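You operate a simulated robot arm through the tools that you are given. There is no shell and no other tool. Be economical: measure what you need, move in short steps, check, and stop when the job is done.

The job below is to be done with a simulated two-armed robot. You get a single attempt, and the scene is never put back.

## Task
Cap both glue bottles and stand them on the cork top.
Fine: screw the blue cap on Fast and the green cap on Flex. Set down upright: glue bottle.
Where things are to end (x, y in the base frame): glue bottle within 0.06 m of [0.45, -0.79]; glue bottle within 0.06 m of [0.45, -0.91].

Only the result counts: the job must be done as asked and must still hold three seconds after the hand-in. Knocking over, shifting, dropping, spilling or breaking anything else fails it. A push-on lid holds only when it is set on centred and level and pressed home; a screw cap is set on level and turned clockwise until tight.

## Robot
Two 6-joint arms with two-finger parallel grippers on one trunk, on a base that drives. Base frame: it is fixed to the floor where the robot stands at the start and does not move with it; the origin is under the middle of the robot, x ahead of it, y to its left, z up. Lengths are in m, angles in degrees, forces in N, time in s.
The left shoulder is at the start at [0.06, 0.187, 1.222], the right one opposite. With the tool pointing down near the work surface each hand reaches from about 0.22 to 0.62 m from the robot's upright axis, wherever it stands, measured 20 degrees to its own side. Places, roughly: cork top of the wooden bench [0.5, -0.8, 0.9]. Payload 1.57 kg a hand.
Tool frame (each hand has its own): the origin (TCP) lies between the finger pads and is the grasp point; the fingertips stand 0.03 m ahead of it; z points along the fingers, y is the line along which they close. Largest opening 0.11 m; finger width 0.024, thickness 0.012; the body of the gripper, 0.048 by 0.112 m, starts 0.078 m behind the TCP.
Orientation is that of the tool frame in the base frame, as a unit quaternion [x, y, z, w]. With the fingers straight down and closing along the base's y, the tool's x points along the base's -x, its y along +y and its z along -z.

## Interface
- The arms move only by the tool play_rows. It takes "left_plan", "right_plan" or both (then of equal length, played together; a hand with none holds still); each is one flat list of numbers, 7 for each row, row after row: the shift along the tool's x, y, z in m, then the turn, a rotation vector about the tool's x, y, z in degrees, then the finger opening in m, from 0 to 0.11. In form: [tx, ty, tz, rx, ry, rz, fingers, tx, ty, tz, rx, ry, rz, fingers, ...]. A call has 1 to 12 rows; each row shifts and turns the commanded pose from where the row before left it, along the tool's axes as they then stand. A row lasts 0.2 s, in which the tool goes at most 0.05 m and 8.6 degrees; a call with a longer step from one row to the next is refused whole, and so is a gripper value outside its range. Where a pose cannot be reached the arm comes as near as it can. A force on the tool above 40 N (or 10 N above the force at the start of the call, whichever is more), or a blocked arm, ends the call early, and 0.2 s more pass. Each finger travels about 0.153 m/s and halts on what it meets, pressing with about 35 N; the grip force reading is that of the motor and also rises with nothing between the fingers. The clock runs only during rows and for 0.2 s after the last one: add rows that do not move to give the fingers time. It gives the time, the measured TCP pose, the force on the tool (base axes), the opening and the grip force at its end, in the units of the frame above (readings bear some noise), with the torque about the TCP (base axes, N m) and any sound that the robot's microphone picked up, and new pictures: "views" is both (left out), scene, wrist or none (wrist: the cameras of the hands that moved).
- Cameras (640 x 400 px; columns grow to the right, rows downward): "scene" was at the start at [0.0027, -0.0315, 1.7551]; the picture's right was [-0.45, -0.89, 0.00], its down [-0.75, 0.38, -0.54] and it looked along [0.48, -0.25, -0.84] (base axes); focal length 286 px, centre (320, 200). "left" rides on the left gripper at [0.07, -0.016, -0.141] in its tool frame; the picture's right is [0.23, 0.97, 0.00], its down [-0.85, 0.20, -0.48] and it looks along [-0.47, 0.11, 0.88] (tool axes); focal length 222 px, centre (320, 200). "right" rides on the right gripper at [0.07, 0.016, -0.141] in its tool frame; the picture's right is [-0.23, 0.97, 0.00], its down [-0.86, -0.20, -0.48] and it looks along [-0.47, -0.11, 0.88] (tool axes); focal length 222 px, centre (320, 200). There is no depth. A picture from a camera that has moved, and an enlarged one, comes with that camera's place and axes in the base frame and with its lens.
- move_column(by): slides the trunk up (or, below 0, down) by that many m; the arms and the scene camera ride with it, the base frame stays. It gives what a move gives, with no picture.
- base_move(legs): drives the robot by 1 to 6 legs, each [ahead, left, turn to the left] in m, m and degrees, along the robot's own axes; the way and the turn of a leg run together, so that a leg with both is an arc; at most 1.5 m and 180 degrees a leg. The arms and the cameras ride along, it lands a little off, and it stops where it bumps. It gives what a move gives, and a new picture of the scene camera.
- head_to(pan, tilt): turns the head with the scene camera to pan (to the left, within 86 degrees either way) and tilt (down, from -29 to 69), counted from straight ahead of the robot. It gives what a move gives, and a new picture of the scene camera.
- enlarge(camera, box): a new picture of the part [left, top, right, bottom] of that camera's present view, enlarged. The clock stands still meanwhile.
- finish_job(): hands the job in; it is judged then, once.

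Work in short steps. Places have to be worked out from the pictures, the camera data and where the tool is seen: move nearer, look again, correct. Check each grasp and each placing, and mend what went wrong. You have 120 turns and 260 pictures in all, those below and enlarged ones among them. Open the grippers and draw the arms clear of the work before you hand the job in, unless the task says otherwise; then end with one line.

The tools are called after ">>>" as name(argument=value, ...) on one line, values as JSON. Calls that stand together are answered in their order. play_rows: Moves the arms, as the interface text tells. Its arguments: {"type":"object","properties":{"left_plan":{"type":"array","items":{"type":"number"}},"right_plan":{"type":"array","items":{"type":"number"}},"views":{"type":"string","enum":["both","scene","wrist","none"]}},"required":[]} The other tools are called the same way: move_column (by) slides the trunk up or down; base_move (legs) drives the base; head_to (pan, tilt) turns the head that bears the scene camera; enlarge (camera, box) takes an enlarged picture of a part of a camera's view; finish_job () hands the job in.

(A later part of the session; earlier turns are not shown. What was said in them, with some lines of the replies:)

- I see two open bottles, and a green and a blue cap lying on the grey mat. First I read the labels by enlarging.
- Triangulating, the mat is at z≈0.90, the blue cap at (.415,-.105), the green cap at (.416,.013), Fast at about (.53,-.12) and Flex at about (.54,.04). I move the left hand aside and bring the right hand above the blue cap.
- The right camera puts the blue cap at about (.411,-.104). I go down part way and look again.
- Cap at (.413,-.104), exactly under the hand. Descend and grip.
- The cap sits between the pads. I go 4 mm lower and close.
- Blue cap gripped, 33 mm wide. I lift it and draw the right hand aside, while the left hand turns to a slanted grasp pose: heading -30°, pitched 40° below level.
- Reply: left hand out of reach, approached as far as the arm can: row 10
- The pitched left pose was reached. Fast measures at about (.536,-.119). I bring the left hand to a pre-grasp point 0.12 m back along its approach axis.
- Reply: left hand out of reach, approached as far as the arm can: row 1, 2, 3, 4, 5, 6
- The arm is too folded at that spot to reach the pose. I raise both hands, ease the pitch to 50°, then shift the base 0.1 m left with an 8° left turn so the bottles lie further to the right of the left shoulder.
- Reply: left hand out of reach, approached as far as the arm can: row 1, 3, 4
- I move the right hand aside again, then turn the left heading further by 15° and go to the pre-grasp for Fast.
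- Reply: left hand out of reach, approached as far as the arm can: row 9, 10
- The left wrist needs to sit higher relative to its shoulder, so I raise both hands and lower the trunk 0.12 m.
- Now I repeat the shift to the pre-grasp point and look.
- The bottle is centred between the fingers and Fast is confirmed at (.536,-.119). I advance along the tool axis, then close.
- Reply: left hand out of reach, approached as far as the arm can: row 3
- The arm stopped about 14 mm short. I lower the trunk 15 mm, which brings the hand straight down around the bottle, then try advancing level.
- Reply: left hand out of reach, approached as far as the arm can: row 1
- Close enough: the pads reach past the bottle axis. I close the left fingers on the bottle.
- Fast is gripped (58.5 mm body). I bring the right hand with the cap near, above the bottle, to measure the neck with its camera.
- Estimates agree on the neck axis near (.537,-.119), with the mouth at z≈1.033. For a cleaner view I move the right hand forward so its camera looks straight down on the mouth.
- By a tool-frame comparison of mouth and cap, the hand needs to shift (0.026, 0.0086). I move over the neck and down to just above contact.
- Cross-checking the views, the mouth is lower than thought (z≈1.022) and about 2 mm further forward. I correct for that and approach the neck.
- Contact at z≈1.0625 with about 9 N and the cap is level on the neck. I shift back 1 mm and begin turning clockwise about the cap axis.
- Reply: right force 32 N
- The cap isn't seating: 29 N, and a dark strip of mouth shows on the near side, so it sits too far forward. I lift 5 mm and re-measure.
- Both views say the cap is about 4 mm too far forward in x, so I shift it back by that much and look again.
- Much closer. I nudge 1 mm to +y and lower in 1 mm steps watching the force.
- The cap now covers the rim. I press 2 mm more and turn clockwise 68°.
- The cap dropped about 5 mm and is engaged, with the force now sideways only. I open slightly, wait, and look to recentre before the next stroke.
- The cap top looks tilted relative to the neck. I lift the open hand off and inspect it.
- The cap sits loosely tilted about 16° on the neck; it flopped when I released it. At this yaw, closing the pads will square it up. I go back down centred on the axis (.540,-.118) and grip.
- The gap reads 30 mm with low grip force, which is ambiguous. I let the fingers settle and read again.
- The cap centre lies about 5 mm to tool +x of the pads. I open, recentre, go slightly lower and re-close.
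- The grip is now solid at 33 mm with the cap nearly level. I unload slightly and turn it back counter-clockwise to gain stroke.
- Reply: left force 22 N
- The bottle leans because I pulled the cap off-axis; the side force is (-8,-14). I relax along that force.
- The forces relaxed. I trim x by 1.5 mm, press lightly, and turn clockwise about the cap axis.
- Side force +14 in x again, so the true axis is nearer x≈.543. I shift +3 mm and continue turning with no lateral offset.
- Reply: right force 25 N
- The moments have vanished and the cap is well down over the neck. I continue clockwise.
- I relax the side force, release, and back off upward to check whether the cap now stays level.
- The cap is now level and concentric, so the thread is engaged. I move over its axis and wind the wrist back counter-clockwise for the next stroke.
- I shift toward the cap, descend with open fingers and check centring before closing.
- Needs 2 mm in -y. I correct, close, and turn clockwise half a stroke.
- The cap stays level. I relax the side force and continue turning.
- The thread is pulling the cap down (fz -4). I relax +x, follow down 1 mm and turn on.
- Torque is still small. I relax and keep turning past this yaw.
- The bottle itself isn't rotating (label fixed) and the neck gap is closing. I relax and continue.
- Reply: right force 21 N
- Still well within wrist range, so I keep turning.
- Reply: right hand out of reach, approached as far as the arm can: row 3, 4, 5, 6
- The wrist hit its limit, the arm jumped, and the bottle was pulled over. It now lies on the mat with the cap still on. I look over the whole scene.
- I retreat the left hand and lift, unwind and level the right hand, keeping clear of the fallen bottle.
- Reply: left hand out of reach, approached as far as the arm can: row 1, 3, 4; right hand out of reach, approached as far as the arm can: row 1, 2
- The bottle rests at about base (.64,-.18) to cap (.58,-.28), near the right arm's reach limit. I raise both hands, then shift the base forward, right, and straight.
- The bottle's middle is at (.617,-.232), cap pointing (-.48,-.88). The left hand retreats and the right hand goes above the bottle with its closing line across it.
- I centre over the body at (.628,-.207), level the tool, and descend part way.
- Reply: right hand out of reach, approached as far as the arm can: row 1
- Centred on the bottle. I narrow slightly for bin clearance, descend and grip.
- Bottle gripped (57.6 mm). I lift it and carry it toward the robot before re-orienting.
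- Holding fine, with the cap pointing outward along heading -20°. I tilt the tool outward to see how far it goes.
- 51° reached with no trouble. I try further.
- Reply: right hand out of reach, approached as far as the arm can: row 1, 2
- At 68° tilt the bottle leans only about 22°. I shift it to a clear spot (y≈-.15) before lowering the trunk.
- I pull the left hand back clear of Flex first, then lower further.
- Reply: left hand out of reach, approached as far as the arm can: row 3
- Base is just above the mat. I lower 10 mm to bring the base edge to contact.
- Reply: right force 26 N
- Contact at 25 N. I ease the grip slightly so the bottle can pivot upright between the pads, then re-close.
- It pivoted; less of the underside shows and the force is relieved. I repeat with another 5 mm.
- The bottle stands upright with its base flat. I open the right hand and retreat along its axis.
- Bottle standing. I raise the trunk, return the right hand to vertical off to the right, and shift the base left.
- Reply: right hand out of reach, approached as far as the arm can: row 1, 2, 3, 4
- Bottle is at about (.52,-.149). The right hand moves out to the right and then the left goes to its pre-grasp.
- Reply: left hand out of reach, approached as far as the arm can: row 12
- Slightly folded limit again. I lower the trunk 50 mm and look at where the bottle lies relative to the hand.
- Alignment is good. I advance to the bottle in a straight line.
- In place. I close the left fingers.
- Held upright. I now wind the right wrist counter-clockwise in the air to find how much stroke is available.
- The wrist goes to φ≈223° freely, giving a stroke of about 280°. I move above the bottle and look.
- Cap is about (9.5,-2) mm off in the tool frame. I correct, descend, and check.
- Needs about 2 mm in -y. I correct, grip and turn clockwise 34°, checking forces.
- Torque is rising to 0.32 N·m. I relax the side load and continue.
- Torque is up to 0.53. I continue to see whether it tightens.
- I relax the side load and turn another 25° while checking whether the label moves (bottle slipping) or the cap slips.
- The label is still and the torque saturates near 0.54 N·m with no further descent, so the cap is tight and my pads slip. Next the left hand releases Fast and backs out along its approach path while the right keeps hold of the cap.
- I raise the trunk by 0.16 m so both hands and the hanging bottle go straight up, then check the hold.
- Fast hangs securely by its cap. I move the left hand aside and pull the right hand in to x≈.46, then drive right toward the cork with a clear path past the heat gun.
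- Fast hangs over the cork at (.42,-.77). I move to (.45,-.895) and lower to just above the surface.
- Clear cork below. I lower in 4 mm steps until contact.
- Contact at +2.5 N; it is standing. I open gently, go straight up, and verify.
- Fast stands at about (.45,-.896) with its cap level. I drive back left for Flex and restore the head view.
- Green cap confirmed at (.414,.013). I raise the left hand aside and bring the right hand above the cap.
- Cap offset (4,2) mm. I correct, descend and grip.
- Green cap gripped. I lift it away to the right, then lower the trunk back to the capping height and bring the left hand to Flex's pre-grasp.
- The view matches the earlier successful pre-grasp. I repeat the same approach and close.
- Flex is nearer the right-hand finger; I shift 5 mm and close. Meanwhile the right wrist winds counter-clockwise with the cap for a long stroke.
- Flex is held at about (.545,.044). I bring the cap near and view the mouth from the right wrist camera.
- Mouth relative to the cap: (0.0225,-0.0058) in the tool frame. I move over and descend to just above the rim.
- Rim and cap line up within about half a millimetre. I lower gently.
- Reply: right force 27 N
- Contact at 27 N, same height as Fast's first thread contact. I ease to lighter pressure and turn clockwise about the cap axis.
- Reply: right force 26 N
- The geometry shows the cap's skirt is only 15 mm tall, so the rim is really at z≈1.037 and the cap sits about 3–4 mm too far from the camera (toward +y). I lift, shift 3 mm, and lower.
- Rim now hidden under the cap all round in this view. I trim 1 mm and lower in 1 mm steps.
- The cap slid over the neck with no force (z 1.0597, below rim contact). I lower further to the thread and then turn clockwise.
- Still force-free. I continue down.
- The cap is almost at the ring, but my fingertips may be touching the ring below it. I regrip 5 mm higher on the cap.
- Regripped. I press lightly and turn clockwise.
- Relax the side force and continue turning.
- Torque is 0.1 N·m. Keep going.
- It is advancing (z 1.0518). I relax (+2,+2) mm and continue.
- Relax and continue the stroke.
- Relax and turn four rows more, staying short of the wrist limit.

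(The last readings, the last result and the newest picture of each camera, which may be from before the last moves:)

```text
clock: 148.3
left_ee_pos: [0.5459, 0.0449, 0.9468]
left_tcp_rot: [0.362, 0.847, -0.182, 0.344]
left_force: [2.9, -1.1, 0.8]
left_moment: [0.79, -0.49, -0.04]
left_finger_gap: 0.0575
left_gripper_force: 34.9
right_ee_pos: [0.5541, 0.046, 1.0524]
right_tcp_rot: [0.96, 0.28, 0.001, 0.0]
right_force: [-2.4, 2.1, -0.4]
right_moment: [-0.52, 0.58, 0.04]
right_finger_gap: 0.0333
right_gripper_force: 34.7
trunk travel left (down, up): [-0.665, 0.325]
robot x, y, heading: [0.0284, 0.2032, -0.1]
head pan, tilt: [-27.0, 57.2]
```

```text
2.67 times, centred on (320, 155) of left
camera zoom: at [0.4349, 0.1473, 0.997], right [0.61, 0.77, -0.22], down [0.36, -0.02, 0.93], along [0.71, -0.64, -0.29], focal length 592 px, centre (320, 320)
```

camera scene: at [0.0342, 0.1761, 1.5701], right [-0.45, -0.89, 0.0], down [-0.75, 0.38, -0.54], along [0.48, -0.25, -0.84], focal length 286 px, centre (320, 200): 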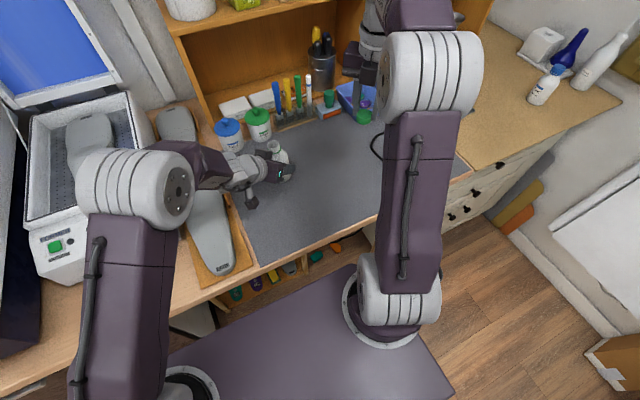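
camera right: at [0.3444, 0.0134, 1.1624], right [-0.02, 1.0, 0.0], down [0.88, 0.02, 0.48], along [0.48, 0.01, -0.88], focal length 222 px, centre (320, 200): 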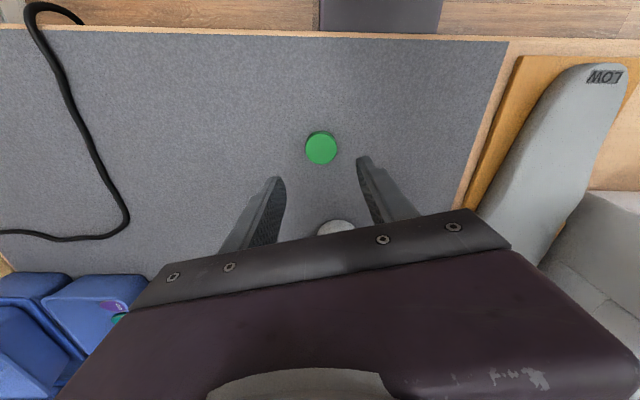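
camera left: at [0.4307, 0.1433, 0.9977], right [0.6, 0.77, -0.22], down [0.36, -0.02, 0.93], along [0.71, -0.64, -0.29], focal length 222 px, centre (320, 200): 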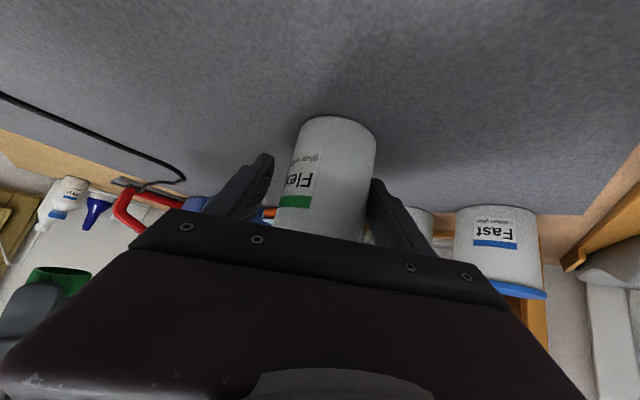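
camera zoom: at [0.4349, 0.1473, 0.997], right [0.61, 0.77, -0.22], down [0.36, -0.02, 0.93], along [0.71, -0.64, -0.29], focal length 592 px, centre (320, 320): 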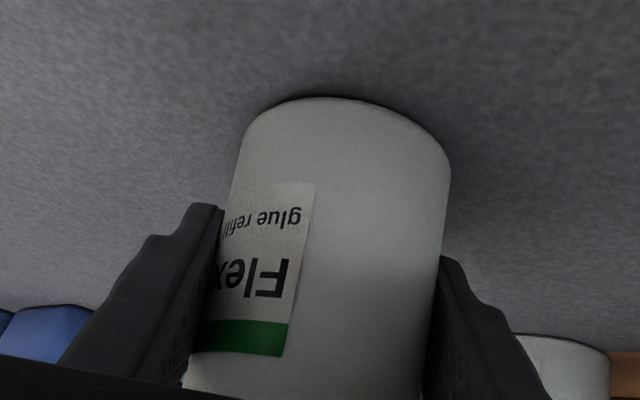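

Nearly force-free but not tight yet. I release, lift, and wind back for another stroke.

>>> play_rows(right_plan=[0, 0, 0, 0, 0, 0, 0.04, 0, 0, -0.025, 0, 0, 0, 0.041, 0, 0, -0.03, 0, 0, 0, 0.048, 0, 0, 0, 0, 0, -8.5, 0.048, 0, 0, 0, 0, 0, -8.5, 0.048, 0, 0, 0, 0, 0, -8.5, 0.048, 0, 0, 0, 0, 0, -8.5, 0.048, 0, 0, 0, 0, 0, -8.5, 0.048, 0, 0, 0, 0, 0, -8.5, 0.048, 0, 0, 0, 0, 0, -8.5, 0.048, 0, 0, 0, 0, 0, -8.5, 0.048, 0, 0, 0, 0, 0, -8.5, 0.048], views="none")

>>> play_rows(right_plan=[0, 0, 0, 0, 0, -8.5, 0.048, 0, 0, 0, 0, 0, -8.5, 0.048, 0, 0, 0, 0, 0, -8.5, 0.048, 0, 0, 0, 0, 0, -8.5, 0.048, 0, 0, 0, 0, 0, -8.5, 0.048, 0, 0, 0, 0, 0, -8.5, 0.048, 0, 0, 0, 0, 0, -8.5, 0.048, 0, 0, 0, 0, 0, -8.5, 0.048, 0, 0, 0, 0, 0, -8.5, 0.048, 0, 0, 0, 0, 0, -8.5, 0.048], views="none")

>>> enlarge(camera="right", box=[220, 60, 420, 185])

>>> enlarge(camera="scene", box=[240, 110, 320, 160])

```text
clock: 150.9
left_ee_pos: [0.5466, 0.0453, 0.9473]
left_tcp_rot: [0.363, 0.847, -0.181, 0.344]
left_force: [3.1, 0.0, 4.9]
left_moment: [0.04, -0.31, -0.04]
left_finger_gap: 0.0578
left_gripper_force: 35.6
right_ee_pos: [0.5537, 0.0458, 1.1071]
right_tcp_rot: [0.578, 0.816, 0.001, 0.001]
right_force: [-0.2, -0.1, -0.1]
right_moment: [-0.05, 0.02, -0.03]
right_finger_gap: 0.048
right_gripper_force: 0.1
trunk travel left (down, up): [-0.665, 0.325]
robot x, y, heading: [0.029, 0.2048, 0.1]
head pan, tilt: [-27.0, 57.2]
```

```text
clock: 153.1
left_ee_pos: [0.5453, 0.0457, 0.9474]
left_tcp_rot: [0.362, 0.847, -0.18, 0.345]
left_force: [2.3, -0.8, 5.5]
left_moment: [0.06, -0.29, -0.06]
left_finger_gap: 0.0577
left_gripper_force: 35.4
right_ee_pos: [0.5537, 0.0448, 1.1082]
right_tcp_rot: [-0.126, 0.992, 0.001, 0.001]
right_force: [0.1, -0.4, 0.2]
right_moment: [0.01, 0.0, -0.02]
right_finger_gap: 0.0481
right_gripper_force: 0.1
trunk travel left (down, up): [-0.665, 0.325]
robot x, y, heading: [0.033, 0.2081, -0.0]
head pan, tilt: [-27.0, 57.2]
```

```text
3.20 times, centred on (320, 122) of right
camera zoom: at [0.4831, 0.0432, 1.2493], right [-0.02, 1.0, 0.0], down [0.88, 0.02, 0.48], along [0.48, 0.01, -0.88], focal length 711 px, centre (320, 448)
```

zoom: 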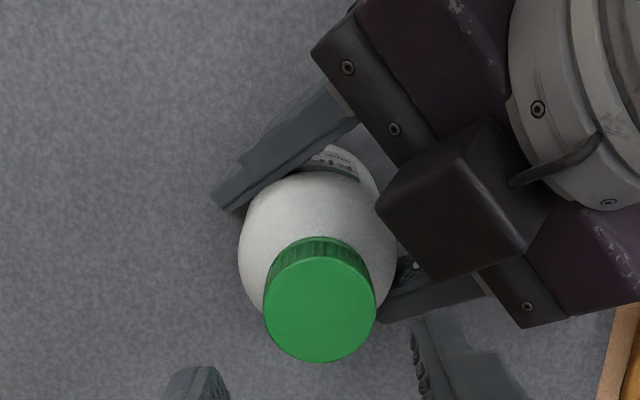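

```text
8.00 times, centred on (280, 135) of scene
camera zoom: at [0.0344, 0.1756, 1.5701], right [-0.45, -0.89, 0.0], down [-0.75, 0.38, -0.54], along [0.48, -0.25, -0.84], focal length 2286 px, centre (640, 720)
```

zoom: 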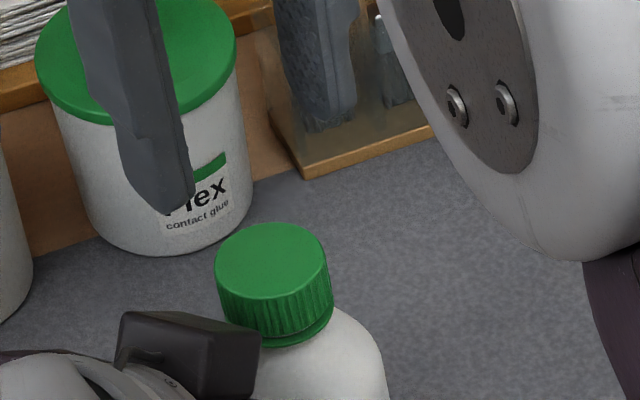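

The cap is level and close to the ring. I re-centre by (4.5, 0.5) mm, descend, grip and turn.

>>> play_rows(right_plan=[0.0045, 0.0005, 0.025, 0, 0, 0, 0.046, 0, 0, 0.026, 0, 0, 0, 0.046, 0, 0, 0, 0, 0, 0, 0.02, 0, 0, 0, 0, 0, 0, 0.02, 0, 0, 0, 0, 0, 0, 0.02, 0, 0, 0, 0, 0, 8.5, 0.02, 0, 0, 0, 0, 0, 8.5, 0.02, 0, 0, 0, 0, 0, 8.5, 0.02, 0, 0, 0, 0, 0, 8.5, 0.02, 0, 0, 0, 0, 0, 8.5, 0.02], views="none")

```text
clock: 154.4
left_ee_pos: [0.5439, 0.0463, 0.9448]
left_tcp_rot: [0.362, 0.848, -0.18, 0.342]
left_force: [0.2, 0.4, -0.3]
left_moment: [-0.07, -0.27, 0.05]
left_finger_gap: 0.0579
left_gripper_force: 34.8
right_ee_pos: [0.548, 0.0452, 1.0618]
right_tcp_rot: [-0.119, 0.993, 0.001, 0.005]
right_force: [-1.9, -0.1, 14.1]
right_moment: [0.29, 0.21, -0.03]
right_finger_gap: 0.0318
right_gripper_force: 5.9
trunk travel left (down, up): [-0.665, 0.325]
robot x, y, heading: [0.0339, 0.206, -0.0]
head pan, tilt: [-27.0, 57.2]
stopped in row 6 (right hand): the force on the tool passed its limit (the readings are from after the stop); the commanded pose is now the measured one
```

Stopped with an odd gap of 31.8 mm. I look before doing anything else.

>>> enlarge(camera="right", box=[220, 100, 420, 225])

>>> enlarge(camera="scene", box=[240, 110, 320, 160])

```text
3.20 times, centred on (320, 162) of right
camera zoom: at [0.4768, 0.0442, 1.202], right [-0.01, 1.0, 0.0], down [0.87, 0.01, 0.49], along [0.49, 0.01, -0.87], focal length 711 px, centre (320, 320)
```

zoom: 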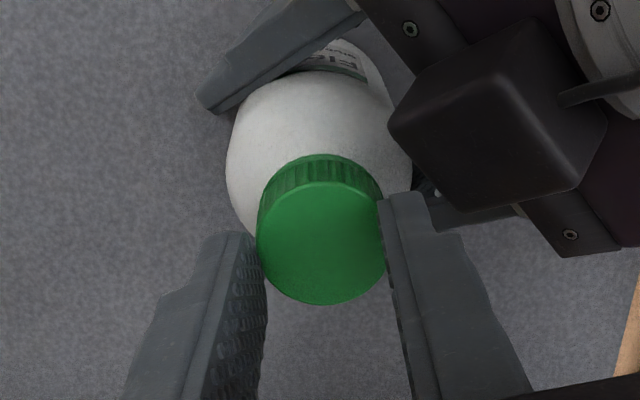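

```text
8.00 times, centred on (280, 135) of scene
camera zoom: at [0.0322, 0.1759, 1.57], right [-0.45, -0.89, 0.0], down [-0.75, 0.38, -0.54], along [0.48, -0.25, -0.84], focal length 2286 px, centre (640, 720)
```

zoom: 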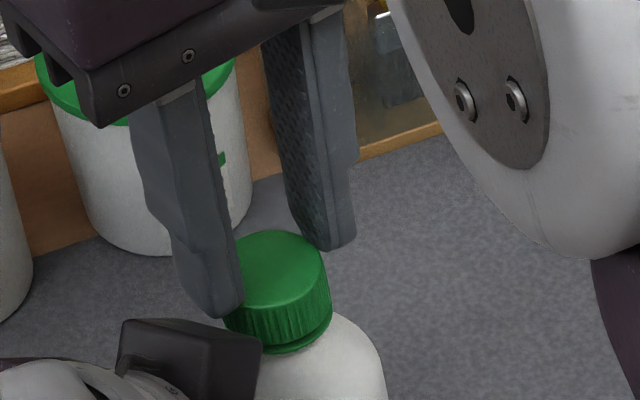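

The pads only caught the cap's rounded top edge. I open, shift 2 mm, go lower (z≈1.0545), grip and turn.

>>> play_rows(right_plan=[0, 0, 0, 0, 0, 0, 0.046, 0.002, 0, 0, 0, 0.5, 0, 0.046, 0, 0, 0.0073, 0, 0, 0, 0.046, 0, 0, 0, 0, 0, 0, 0.02, 0, 0, 0, 0, 0, 0, 0.02, 0, 0, 0, 0, 0, 0, 0.02, 0, 0, 0, 0, 0, 8.5, 0.02, 0, 0, 0, 0, 0, 8.5, 0.02, 0, 0, 0, 0, 0, 8.5, 0.02, 0, 0, 0, 0, 0, 8.5, 0.02], views="none")

```text
clock: 156.6
left_ee_pos: [0.5436, 0.0461, 0.9441]
left_tcp_rot: [0.363, 0.848, -0.18, 0.342]
left_force: [-10.1, -10.9, -11.6]
left_moment: [1.14, -0.47, -0.36]
left_finger_gap: 0.0579
left_gripper_force: 35.5
right_ee_pos: [0.546, 0.0465, 1.0516]
right_tcp_rot: [0.178, 0.984, 0.001, -0.001]
right_force: [7.6, 12.4, 20.5]
right_moment: [0.39, -0.47, 0.43]
right_finger_gap: 0.033
right_gripper_force: 34.7
trunk travel left (down, up): [-0.665, 0.325]
robot x, y, heading: [0.031, 0.2091, 0.1]
head pan, tilt: [-27.0, 57.2]
```

Gripped properly, torque already 0.43 N·m. I relax the loads and turn on to confirm it is tight.

>>> play_rows(right_plan=[-0.0005, 0.0028, -0.0015, 0, 0, 0, 0.02, 0, 0, 0, 0, 0, 8.5, 0.02, 0, 0, 0, 0, 0, 8.5, 0.02, 0, 0, 0, 0, 0, 8.5, 0.02, 0, 0, 0, 0, 0, 8.5, 0.02, 0, 0, 0, 0, 0, 8.5, 0.02], views="none")

>>> enlarge(camera="left", box=[200, 80, 440, 230])

>>> enlarge(camera="scene", box=[240, 110, 320, 160])

```text
clock: 158.0
left_ee_pos: [0.5446, 0.0453, 0.9451]
left_tcp_rot: [0.363, 0.848, -0.18, 0.342]
left_force: [-1.7, -2.0, 1.9]
left_moment: [0.38, -0.45, -0.66]
left_finger_gap: 0.0579
left_gripper_force: 34.9
right_ee_pos: [0.5508, 0.0467, 1.0515]
right_tcp_rot: [0.523, 0.852, 0.0, -0.001]
right_force: [3.0, 2.4, -1.9]
right_moment: [-0.1, 0.0, 0.67]
right_finger_gap: 0.033
right_gripper_force: 35.0
trunk travel left (down, up): [-0.665, 0.325]
robot x, y, heading: [0.0301, 0.2028, -0.1]
head pan, tilt: [-27.0, 57.2]
```

```text
2.67 times, centred on (320, 155) of left
camera zoom: at [0.4342, 0.1477, 0.9958], right [0.6, 0.77, -0.22], down [0.36, -0.02, 0.93], along [0.71, -0.64, -0.29], focal length 592 px, centre (320, 320)
```

zoom: 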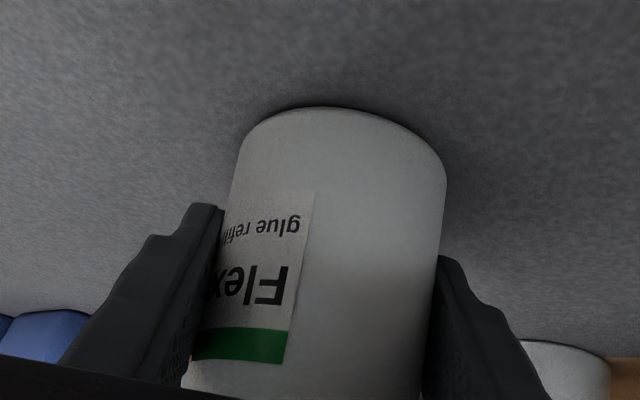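

```text
8.00 times, centred on (280, 135) of scene
camera zoom: at [0.0351, 0.1754, 1.5701], right [-0.45, -0.89, 0.0], down [-0.75, 0.38, -0.54], along [0.48, -0.25, -0.84], focal length 2286 px, centre (640, 720)
```

zoom: 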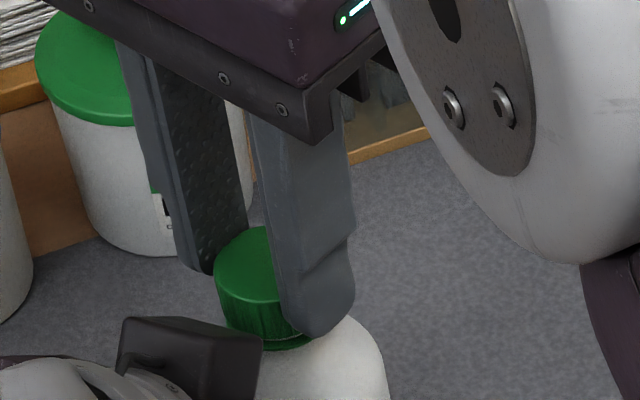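

Torque 0.67 N·m and the label hasn't moved: tight. A last short twist to be sure, then the left hand releases and backs out the same way as before.

>>> play_rows(right_plan=[0, 0, 0, 0, 0, 8.5, 0.02, 0, 0, 0, 0, 0, 8.5, 0.02, 0, 0, 0, 0, 0, 8.5, 0.02], views="none")

>>> play_rows(left_plan=[0, 0, 0, 0, 0, 0, 0.075, 0, 0, 0, 0, 0, 0, 0.09, 0.0143, 0, -0.0348, 0, 0, 0, 0.09, 0.0143, 0, -0.0348, 0, 0, 0, 0.09, 0.0143, 0, -0.0348, 0, 0, 0, 0.09], views="scene")

```text
clock: 158.8
left_ee_pos: [0.5442, 0.0457, 0.9457]
left_tcp_rot: [0.362, 0.848, -0.18, 0.342]
left_force: [-7.4, -4.0, 7.1]
left_moment: [0.51, -1.17, -0.69]
left_finger_gap: 0.058
left_gripper_force: 35.2
right_ee_pos: [0.5496, 0.0469, 1.0527]
right_tcp_rot: [0.697, 0.717, 0.0, 0.0]
right_force: [9.6, 3.7, -4.1]
right_moment: [0.07, -0.19, 0.66]
right_finger_gap: 0.0334
right_gripper_force: 35.2
trunk travel left (down, up): [-0.665, 0.325]
robot x, y, heading: [0.037, 0.2091, 0.1]
head pan, tilt: [-27.0, 57.2]
```

```text
clock: 160.0
left_ee_pos: [0.4762, 0.1266, 0.9877]
left_tcp_rot: [0.363, 0.848, -0.181, 0.342]
left_force: [-0.1, 0.4, 0.3]
left_moment: [-0.01, -0.02, 0.0]
left_finger_gap: 0.0902
left_gripper_force: 0.0
right_ee_pos: [0.5493, 0.0478, 1.0541]
right_tcp_rot: [0.697, 0.717, 0.0, 0.0]
right_force: [-0.7, 0.5, -1.4]
right_moment: [0.01, 0.02, 0.04]
right_finger_gap: 0.0332
right_gripper_force: 35.3
trunk travel left (down, up): [-0.665, 0.325]
robot x, y, heading: [0.0284, 0.2074, 0.2]
head pan, tilt: [-27.0, 57.2]
camera scene: at [0.0336, 0.1765, 1.57], right [-0.45, -0.89, 0.0], down [-0.75, 0.38, -0.54], along [0.48, -0.25, -0.84], focal length 286 px, centre (320, 200)
```

scene: 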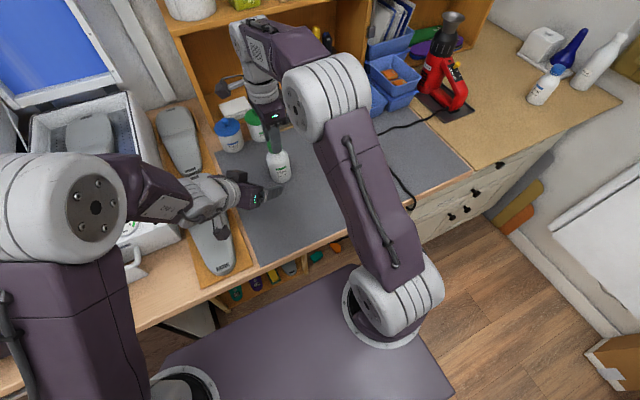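

Flex stands held by its cap. I raise the trunk, draw the bottle in, and drive to the cork.

>>> move_column(by=0.16)

>>> play_rows(right_plan=[-0.0325, -0.0293, 0, 0, 0, 0, 0.02, -0.0325, -0.0293, 0, 0, 0, 0, 0.02, -0.0325, -0.0293, 0, 0, 0, 0, 0.02], views="wrist")

>>> base_move(legs=[[-0.01, -0.73, 0]])

```text
clock: 161.8
left_ee_pos: [0.4763, 0.1252, 1.147]
left_tcp_rot: [0.362, 0.848, -0.179, 0.342]
left_force: [-0.6, 0.4, -0.4]
left_moment: [-0.01, 0.02, 0.02]
left_finger_gap: 0.0902
left_gripper_force: 0.0
right_ee_pos: [0.5497, 0.0467, 1.2123]
right_tcp_rot: [0.697, 0.717, -0.001, -0.001]
right_force: [0.1, -0.3, -2.6]
right_moment: [0.01, -0.05, -0.01]
right_finger_gap: 0.0335
right_gripper_force: 35.5
trunk travel left (down, up): [-0.825, 0.165]
robot x, y, heading: [0.03, 0.2047, 0.2]
head pan, tilt: [-27.0, 57.2]
```

```text
clock: 162.6
left_ee_pos: [0.4752, 0.1241, 1.1472]
left_tcp_rot: [0.363, 0.848, -0.18, 0.342]
left_force: [0.4, -0.8, -0.6]
left_moment: [0.01, -0.01, -0.01]
left_finger_gap: 0.0899
left_gripper_force: 0.1
right_ee_pos: [0.4654, -0.053, 1.214]
right_tcp_rot: [0.697, 0.717, 0.0, -0.002]
right_force: [0.5, 0.3, -2.2]
right_moment: [0.01, -0.02, 0.02]
right_finger_gap: 0.0335
right_gripper_force: 35.4
trunk travel left (down, up): [-0.825, 0.165]
robot x, y, heading: [0.0303, 0.207, 0.1]
head pan, tilt: [-27.0, 57.2]
camera right: at [0.4795, 0.0164, 1.3568], right [0.98, -0.2, 0.0], down [-0.17, -0.86, 0.48], along [-0.1, -0.47, -0.88], focal length 222 px, centre (320, 200)
```

right: 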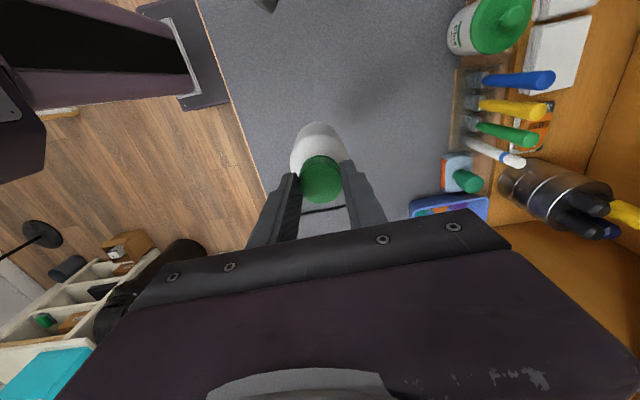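

```text
clock: 166.6
left_ee_pos: [0.456, -0.6225, 1.1469]
left_tcp_rot: [0.373, 0.844, -0.185, 0.339]
left_force: [0.4, -0.3, 0.0]
left_moment: [0.01, -0.01, 0.01]
left_finger_gap: 0.0898
left_gripper_force: 0.1
right_ee_pos: [0.44, -0.7987, 1.2145]
right_tcp_rot: [0.705, 0.709, 0.0, 0.0]
right_force: [-0.1, 0.3, -2.5]
right_moment: [0.01, 0.0, -0.02]
right_finger_gap: 0.0333
right_gripper_force: 34.4
trunk travel left (down, up): [-0.825, 0.165]
robot x, y, heading: [0.0162, -0.532, -1.1]
head pan, tilt: [-27.0, 57.2]
camera scene: at [0.016, -0.5616, 1.73], right [-0.47, -0.88, 0.0], down [-0.74, 0.4, -0.54], along [0.48, -0.26, -0.84], focal length 286 px, centre (320, 200)
```

scene: 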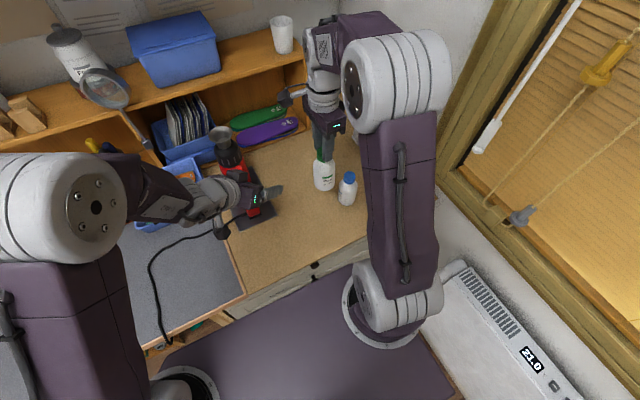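

Over the cork, I set the position to about (.448,-.775), clear of Fast, and lower to just above the surface.

>>> play_rows(right_plan=[0.023, 0.008, 0, 0, 0, 0, 0.02, 0, 0, 0.045, 0, 0, 0, 0.02, 0, 0, 0.045, 0, 0, 0, 0.02, 0, 0, 0.04, 0, 0, 0, 0.02, 0, 0, 0.015, 0, 0, 0, 0.02])

```text
clock: 167.8
left_ee_pos: [0.4567, -0.6229, 1.1479]
left_tcp_rot: [0.372, 0.844, -0.184, 0.34]
left_force: [0.1, 1.2, 0.1]
left_moment: [0.0, 0.0, -0.01]
left_finger_gap: 0.09
left_gripper_force: 0.0
right_ee_pos: [0.4491, -0.7781, 1.0689]
right_tcp_rot: [0.705, 0.709, -0.001, -0.002]
right_force: [-0.4, 0.8, -2.9]
right_moment: [0.03, 0.01, 0.01]
right_finger_gap: 0.0333
right_gripper_force: 34.4
trunk travel left (down, up): [-0.825, 0.165]
robot x, y, heading: [0.0137, -0.5315, -1.6]
head pan, tilt: [-27.0, 57.2]
camera scene: at [0.0164, -0.5628, 1.73], right [-0.47, -0.88, 0.0], down [-0.74, 0.4, -0.54], along [0.48, -0.26, -0.84], focal length 286 px, centre (320, 200)
camera right: at [0.4663, -0.7089, 1.211], right [0.97, -0.22, 0.0], down [-0.19, -0.86, 0.48], along [-0.11, -0.47, -0.88], focal length 222 px, centre (320, 200)
```

scene: 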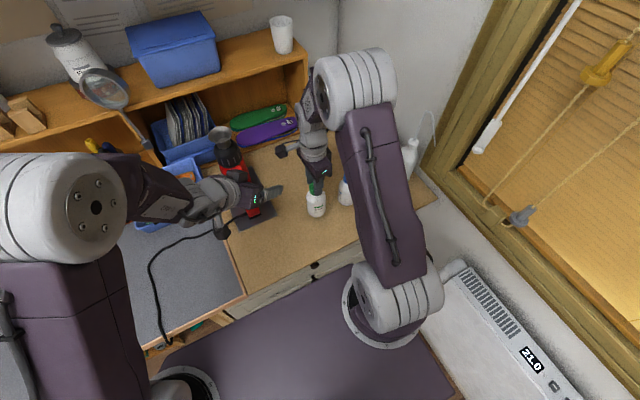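
right: 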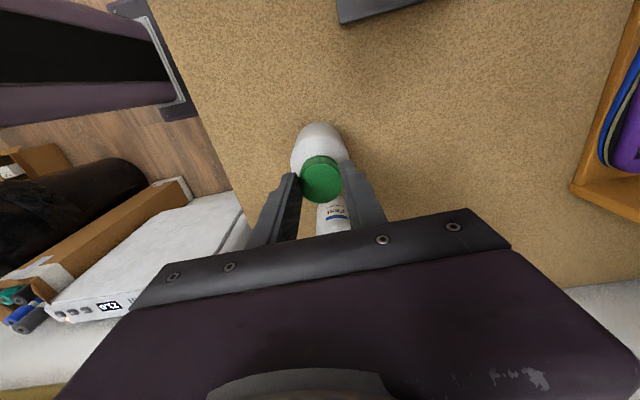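

I lower the last 15 mm in small steps to contact.

>>> play_rows(right_plan=[0, 0, 0.005, 0, 0, 0, 0.02, 0, 0, 0.005, 0, 0, 0, 0.02, 0, 0, 0.003, 0, 0, 0, 0.02, 0, 0, 0.002, 0, 0, 0, 0.02], views="none")

```text
clock: 168.8
left_ee_pos: [0.4577, -0.6232, 1.1478]
left_tcp_rot: [0.372, 0.844, -0.184, 0.339]
left_force: [0.3, 0.9, 0.2]
left_moment: [0.01, 0.02, -0.01]
left_finger_gap: 0.0899
left_gripper_force: 0.1
right_ee_pos: [0.4475, -0.7768, 1.0553]
right_tcp_rot: [0.706, 0.709, 0.0, -0.001]
right_force: [-0.3, 0.2, -3.3]
right_moment: [0.0, -0.01, -0.01]
right_finger_gap: 0.0333
right_gripper_force: 35.0
trunk travel left (down, up): [-0.825, 0.165]
robot x, y, heading: [0.0113, -0.5312, -1.3]
head pan, tilt: [-27.0, 57.2]
```

Still carrying the weight, so I lower by 1 mm steps a little more.

>>> play_rows(right_plan=[0, 0, 0.001, 0, 0, 0, 0.02, 0, 0, 0.001, 0, 0, 0, 0.02, 0, 0, 0.001, 0, 0, 0, 0.02], views="none")

```text
clock: 169.6
left_ee_pos: [0.457, -0.6233, 1.1476]
left_tcp_rot: [0.374, 0.844, -0.184, 0.339]
left_force: [0.3, 0.8, -0.3]
left_moment: [0.03, 0.0, -0.03]
left_finger_gap: 0.0898
left_gripper_force: 0.1
right_ee_pos: [0.4474, -0.7768, 1.0511]
right_tcp_rot: [0.705, 0.71, -0.001, -0.001]
right_force: [0.0, 0.2, 1.5]
right_moment: [0.01, -0.07, -0.01]
right_finger_gap: 0.0334
right_gripper_force: 34.8
trunk travel left (down, up): [-0.825, 0.165]
robot x, y, heading: [0.0102, -0.5286, -1.4]
head pan, tilt: [-27.0, 57.2]
```

Contact (+1.5 N). I open gently, lift straight up, and look.

>>> play_rows(right_plan=[0, 0, 0, 0, 0, 0, 0.04, 0, 0, 0, 0, 0, 0, 0.05, 0, 0, -0.03, 0, 0, 0, 0.055, 0, 0, -0.045, 0, 0, 0, 0.055, 0, 0, -0.045, 0, 0, 0, 0.055, 0, 0, -0.045, 0, 0, 0, 0.055], views="wrist")

>>> base_move(legs=[[-0.02, 0.35, 1.3]])

>>> head_to(pan=-60, tilt=45)

```text
clock: 171.0
left_ee_pos: [0.4563, -0.6221, 1.1481]
left_tcp_rot: [0.372, 0.844, -0.183, 0.34]
left_force: [-0.5, -0.3, 0.4]
left_moment: [0.04, -0.01, 0.01]
left_finger_gap: 0.0898
left_gripper_force: 0.0
right_ee_pos: [0.4456, -0.7767, 1.2169]
right_tcp_rot: [0.705, 0.709, -0.001, -0.001]
right_force: [-0.2, -0.3, 0.2]
right_moment: [0.06, -0.02, -0.05]
right_finger_gap: 0.0549
right_gripper_force: 0.1
trunk travel left (down, up): [-0.825, 0.165]
robot x, y, heading: [0.0117, -0.5274, -1.3]
head pan, tilt: [-27.0, 57.2]
camera right: at [0.4632, -0.7073, 1.3592], right [0.97, -0.22, 0.0], down [-0.19, -0.86, 0.48], along [-0.11, -0.47, -0.88], focal length 222 px, centre (320, 200)
```

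right: 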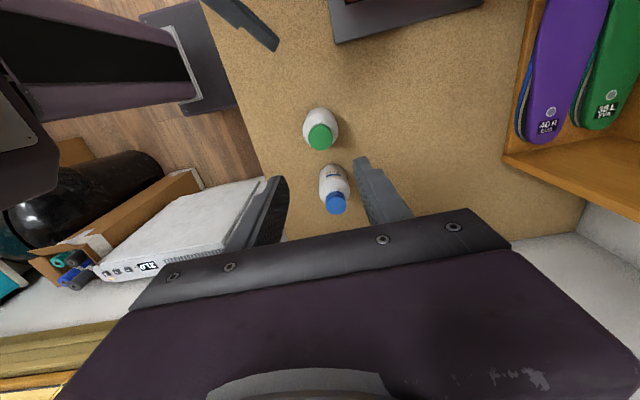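

```text
clock: 173.3
left_ee_pos: [0.4415, -0.2631, 1.147]
left_tcp_rot: [0.362, 0.849, -0.18, 0.342]
left_force: [0.2, -0.6, 0.1]
left_moment: [0.0, -0.01, -0.05]
left_finger_gap: 0.0897
left_gripper_force: 0.1
right_ee_pos: [0.4359, -0.4173, 1.216]
right_tcp_rot: [0.696, 0.718, 0.0, -0.001]
right_force: [-0.2, 0.2, -0.1]
right_moment: [0.04, -0.01, 0.03]
right_finger_gap: 0.0551
right_gripper_force: 0.1
trunk travel left (down, up): [-0.825, 0.165]
robot x, y, heading: [-0.003, -0.177, 0.3]
head pan, tilt: [-27.0, 57.2]
camera scene: at [0.0002, -0.215, 1.73], right [-0.45, -0.89, 0.0], down [-0.75, 0.38, -0.54], along [0.48, -0.24, -0.84], focal length 286 px, centre (320, 200)
```

scene: 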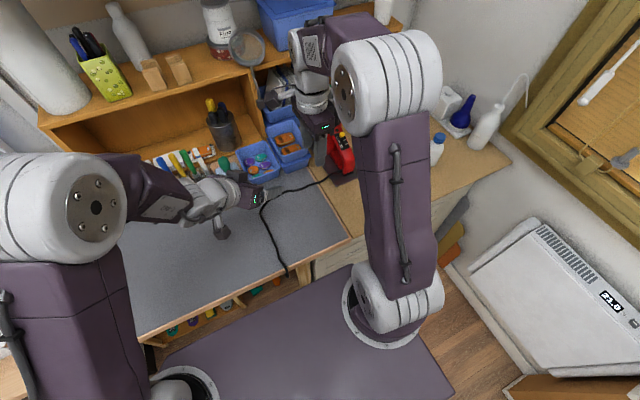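

```text
clock: 174.3
left_ee_pos: [0.4419, -0.2617, 1.1476]
left_tcp_rot: [0.36, 0.849, -0.179, 0.341]
left_force: [-0.3, 0.2, 0.2]
left_moment: [0.01, 0.01, 0.02]
left_finger_gap: 0.0902
left_gripper_force: 0.0
right_ee_pos: [0.437, -0.4149, 1.2166]
right_tcp_rot: [0.696, 0.718, -0.001, -0.001]
right_force: [-0.1, -0.1, 0.7]
right_moment: [0.0, -0.02, 0.03]
right_finger_gap: 0.0549
right_gripper_force: 0.1
trunk travel left (down, up): [-0.825, 0.165]
robot x, y, heading: [-0.0063, -0.1822, 0.5]
head pan, tilt: [-60.0, 45.0]
camera scene: at [-0.0214, -0.2513, 1.7462], right [-0.86, -0.5, 0.0], down [-0.36, 0.61, -0.71], along [0.36, -0.61, -0.71], focal length 286 px, centre (320, 200)
```

scene: 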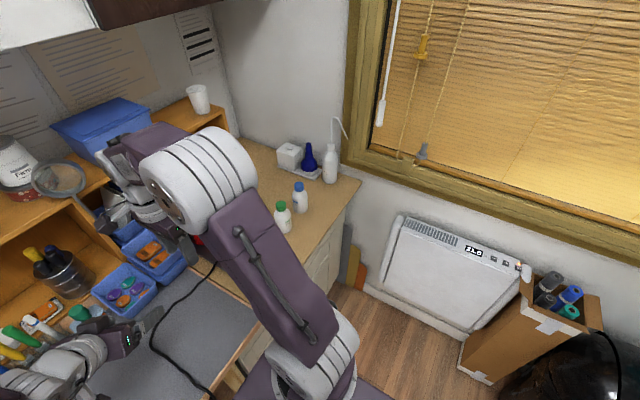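

Both bottles stand on the cork. I take one enlarged look at the caps and uprightness before handing in.

>>> enlarge(camera="scene", box=[250, 160, 350, 240])

```text
5.00 times, centred on (300, 200) of scene
camera zoom: at [-0.0214, -0.2513, 1.7462], right [-0.86, -0.5, 0.0], down [-0.36, 0.61, -0.71], along [0.36, -0.61, -0.71], focal length 1428 px, centre (420, 200)
```

zoom: 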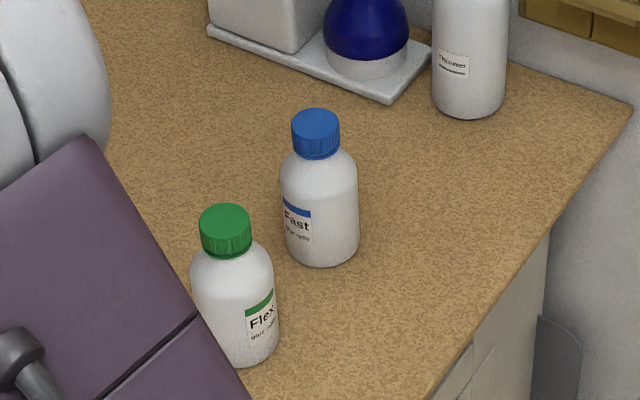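

Both caps sit level and seated, both bottles are upright near (.45,-.90) and (.447,-.777), and the hands are open and clear. I hand in.

>>> finish_job()

```text
The job is handed in.
```

Both bottles are capped (blue on Fast, green on Flex) and standing upright on the cork top, at about (0.45, -0.90) and (0.447, -0.777); Fast was pulled over on the mat once while I was screwing its cap, then stood up again and tightened.
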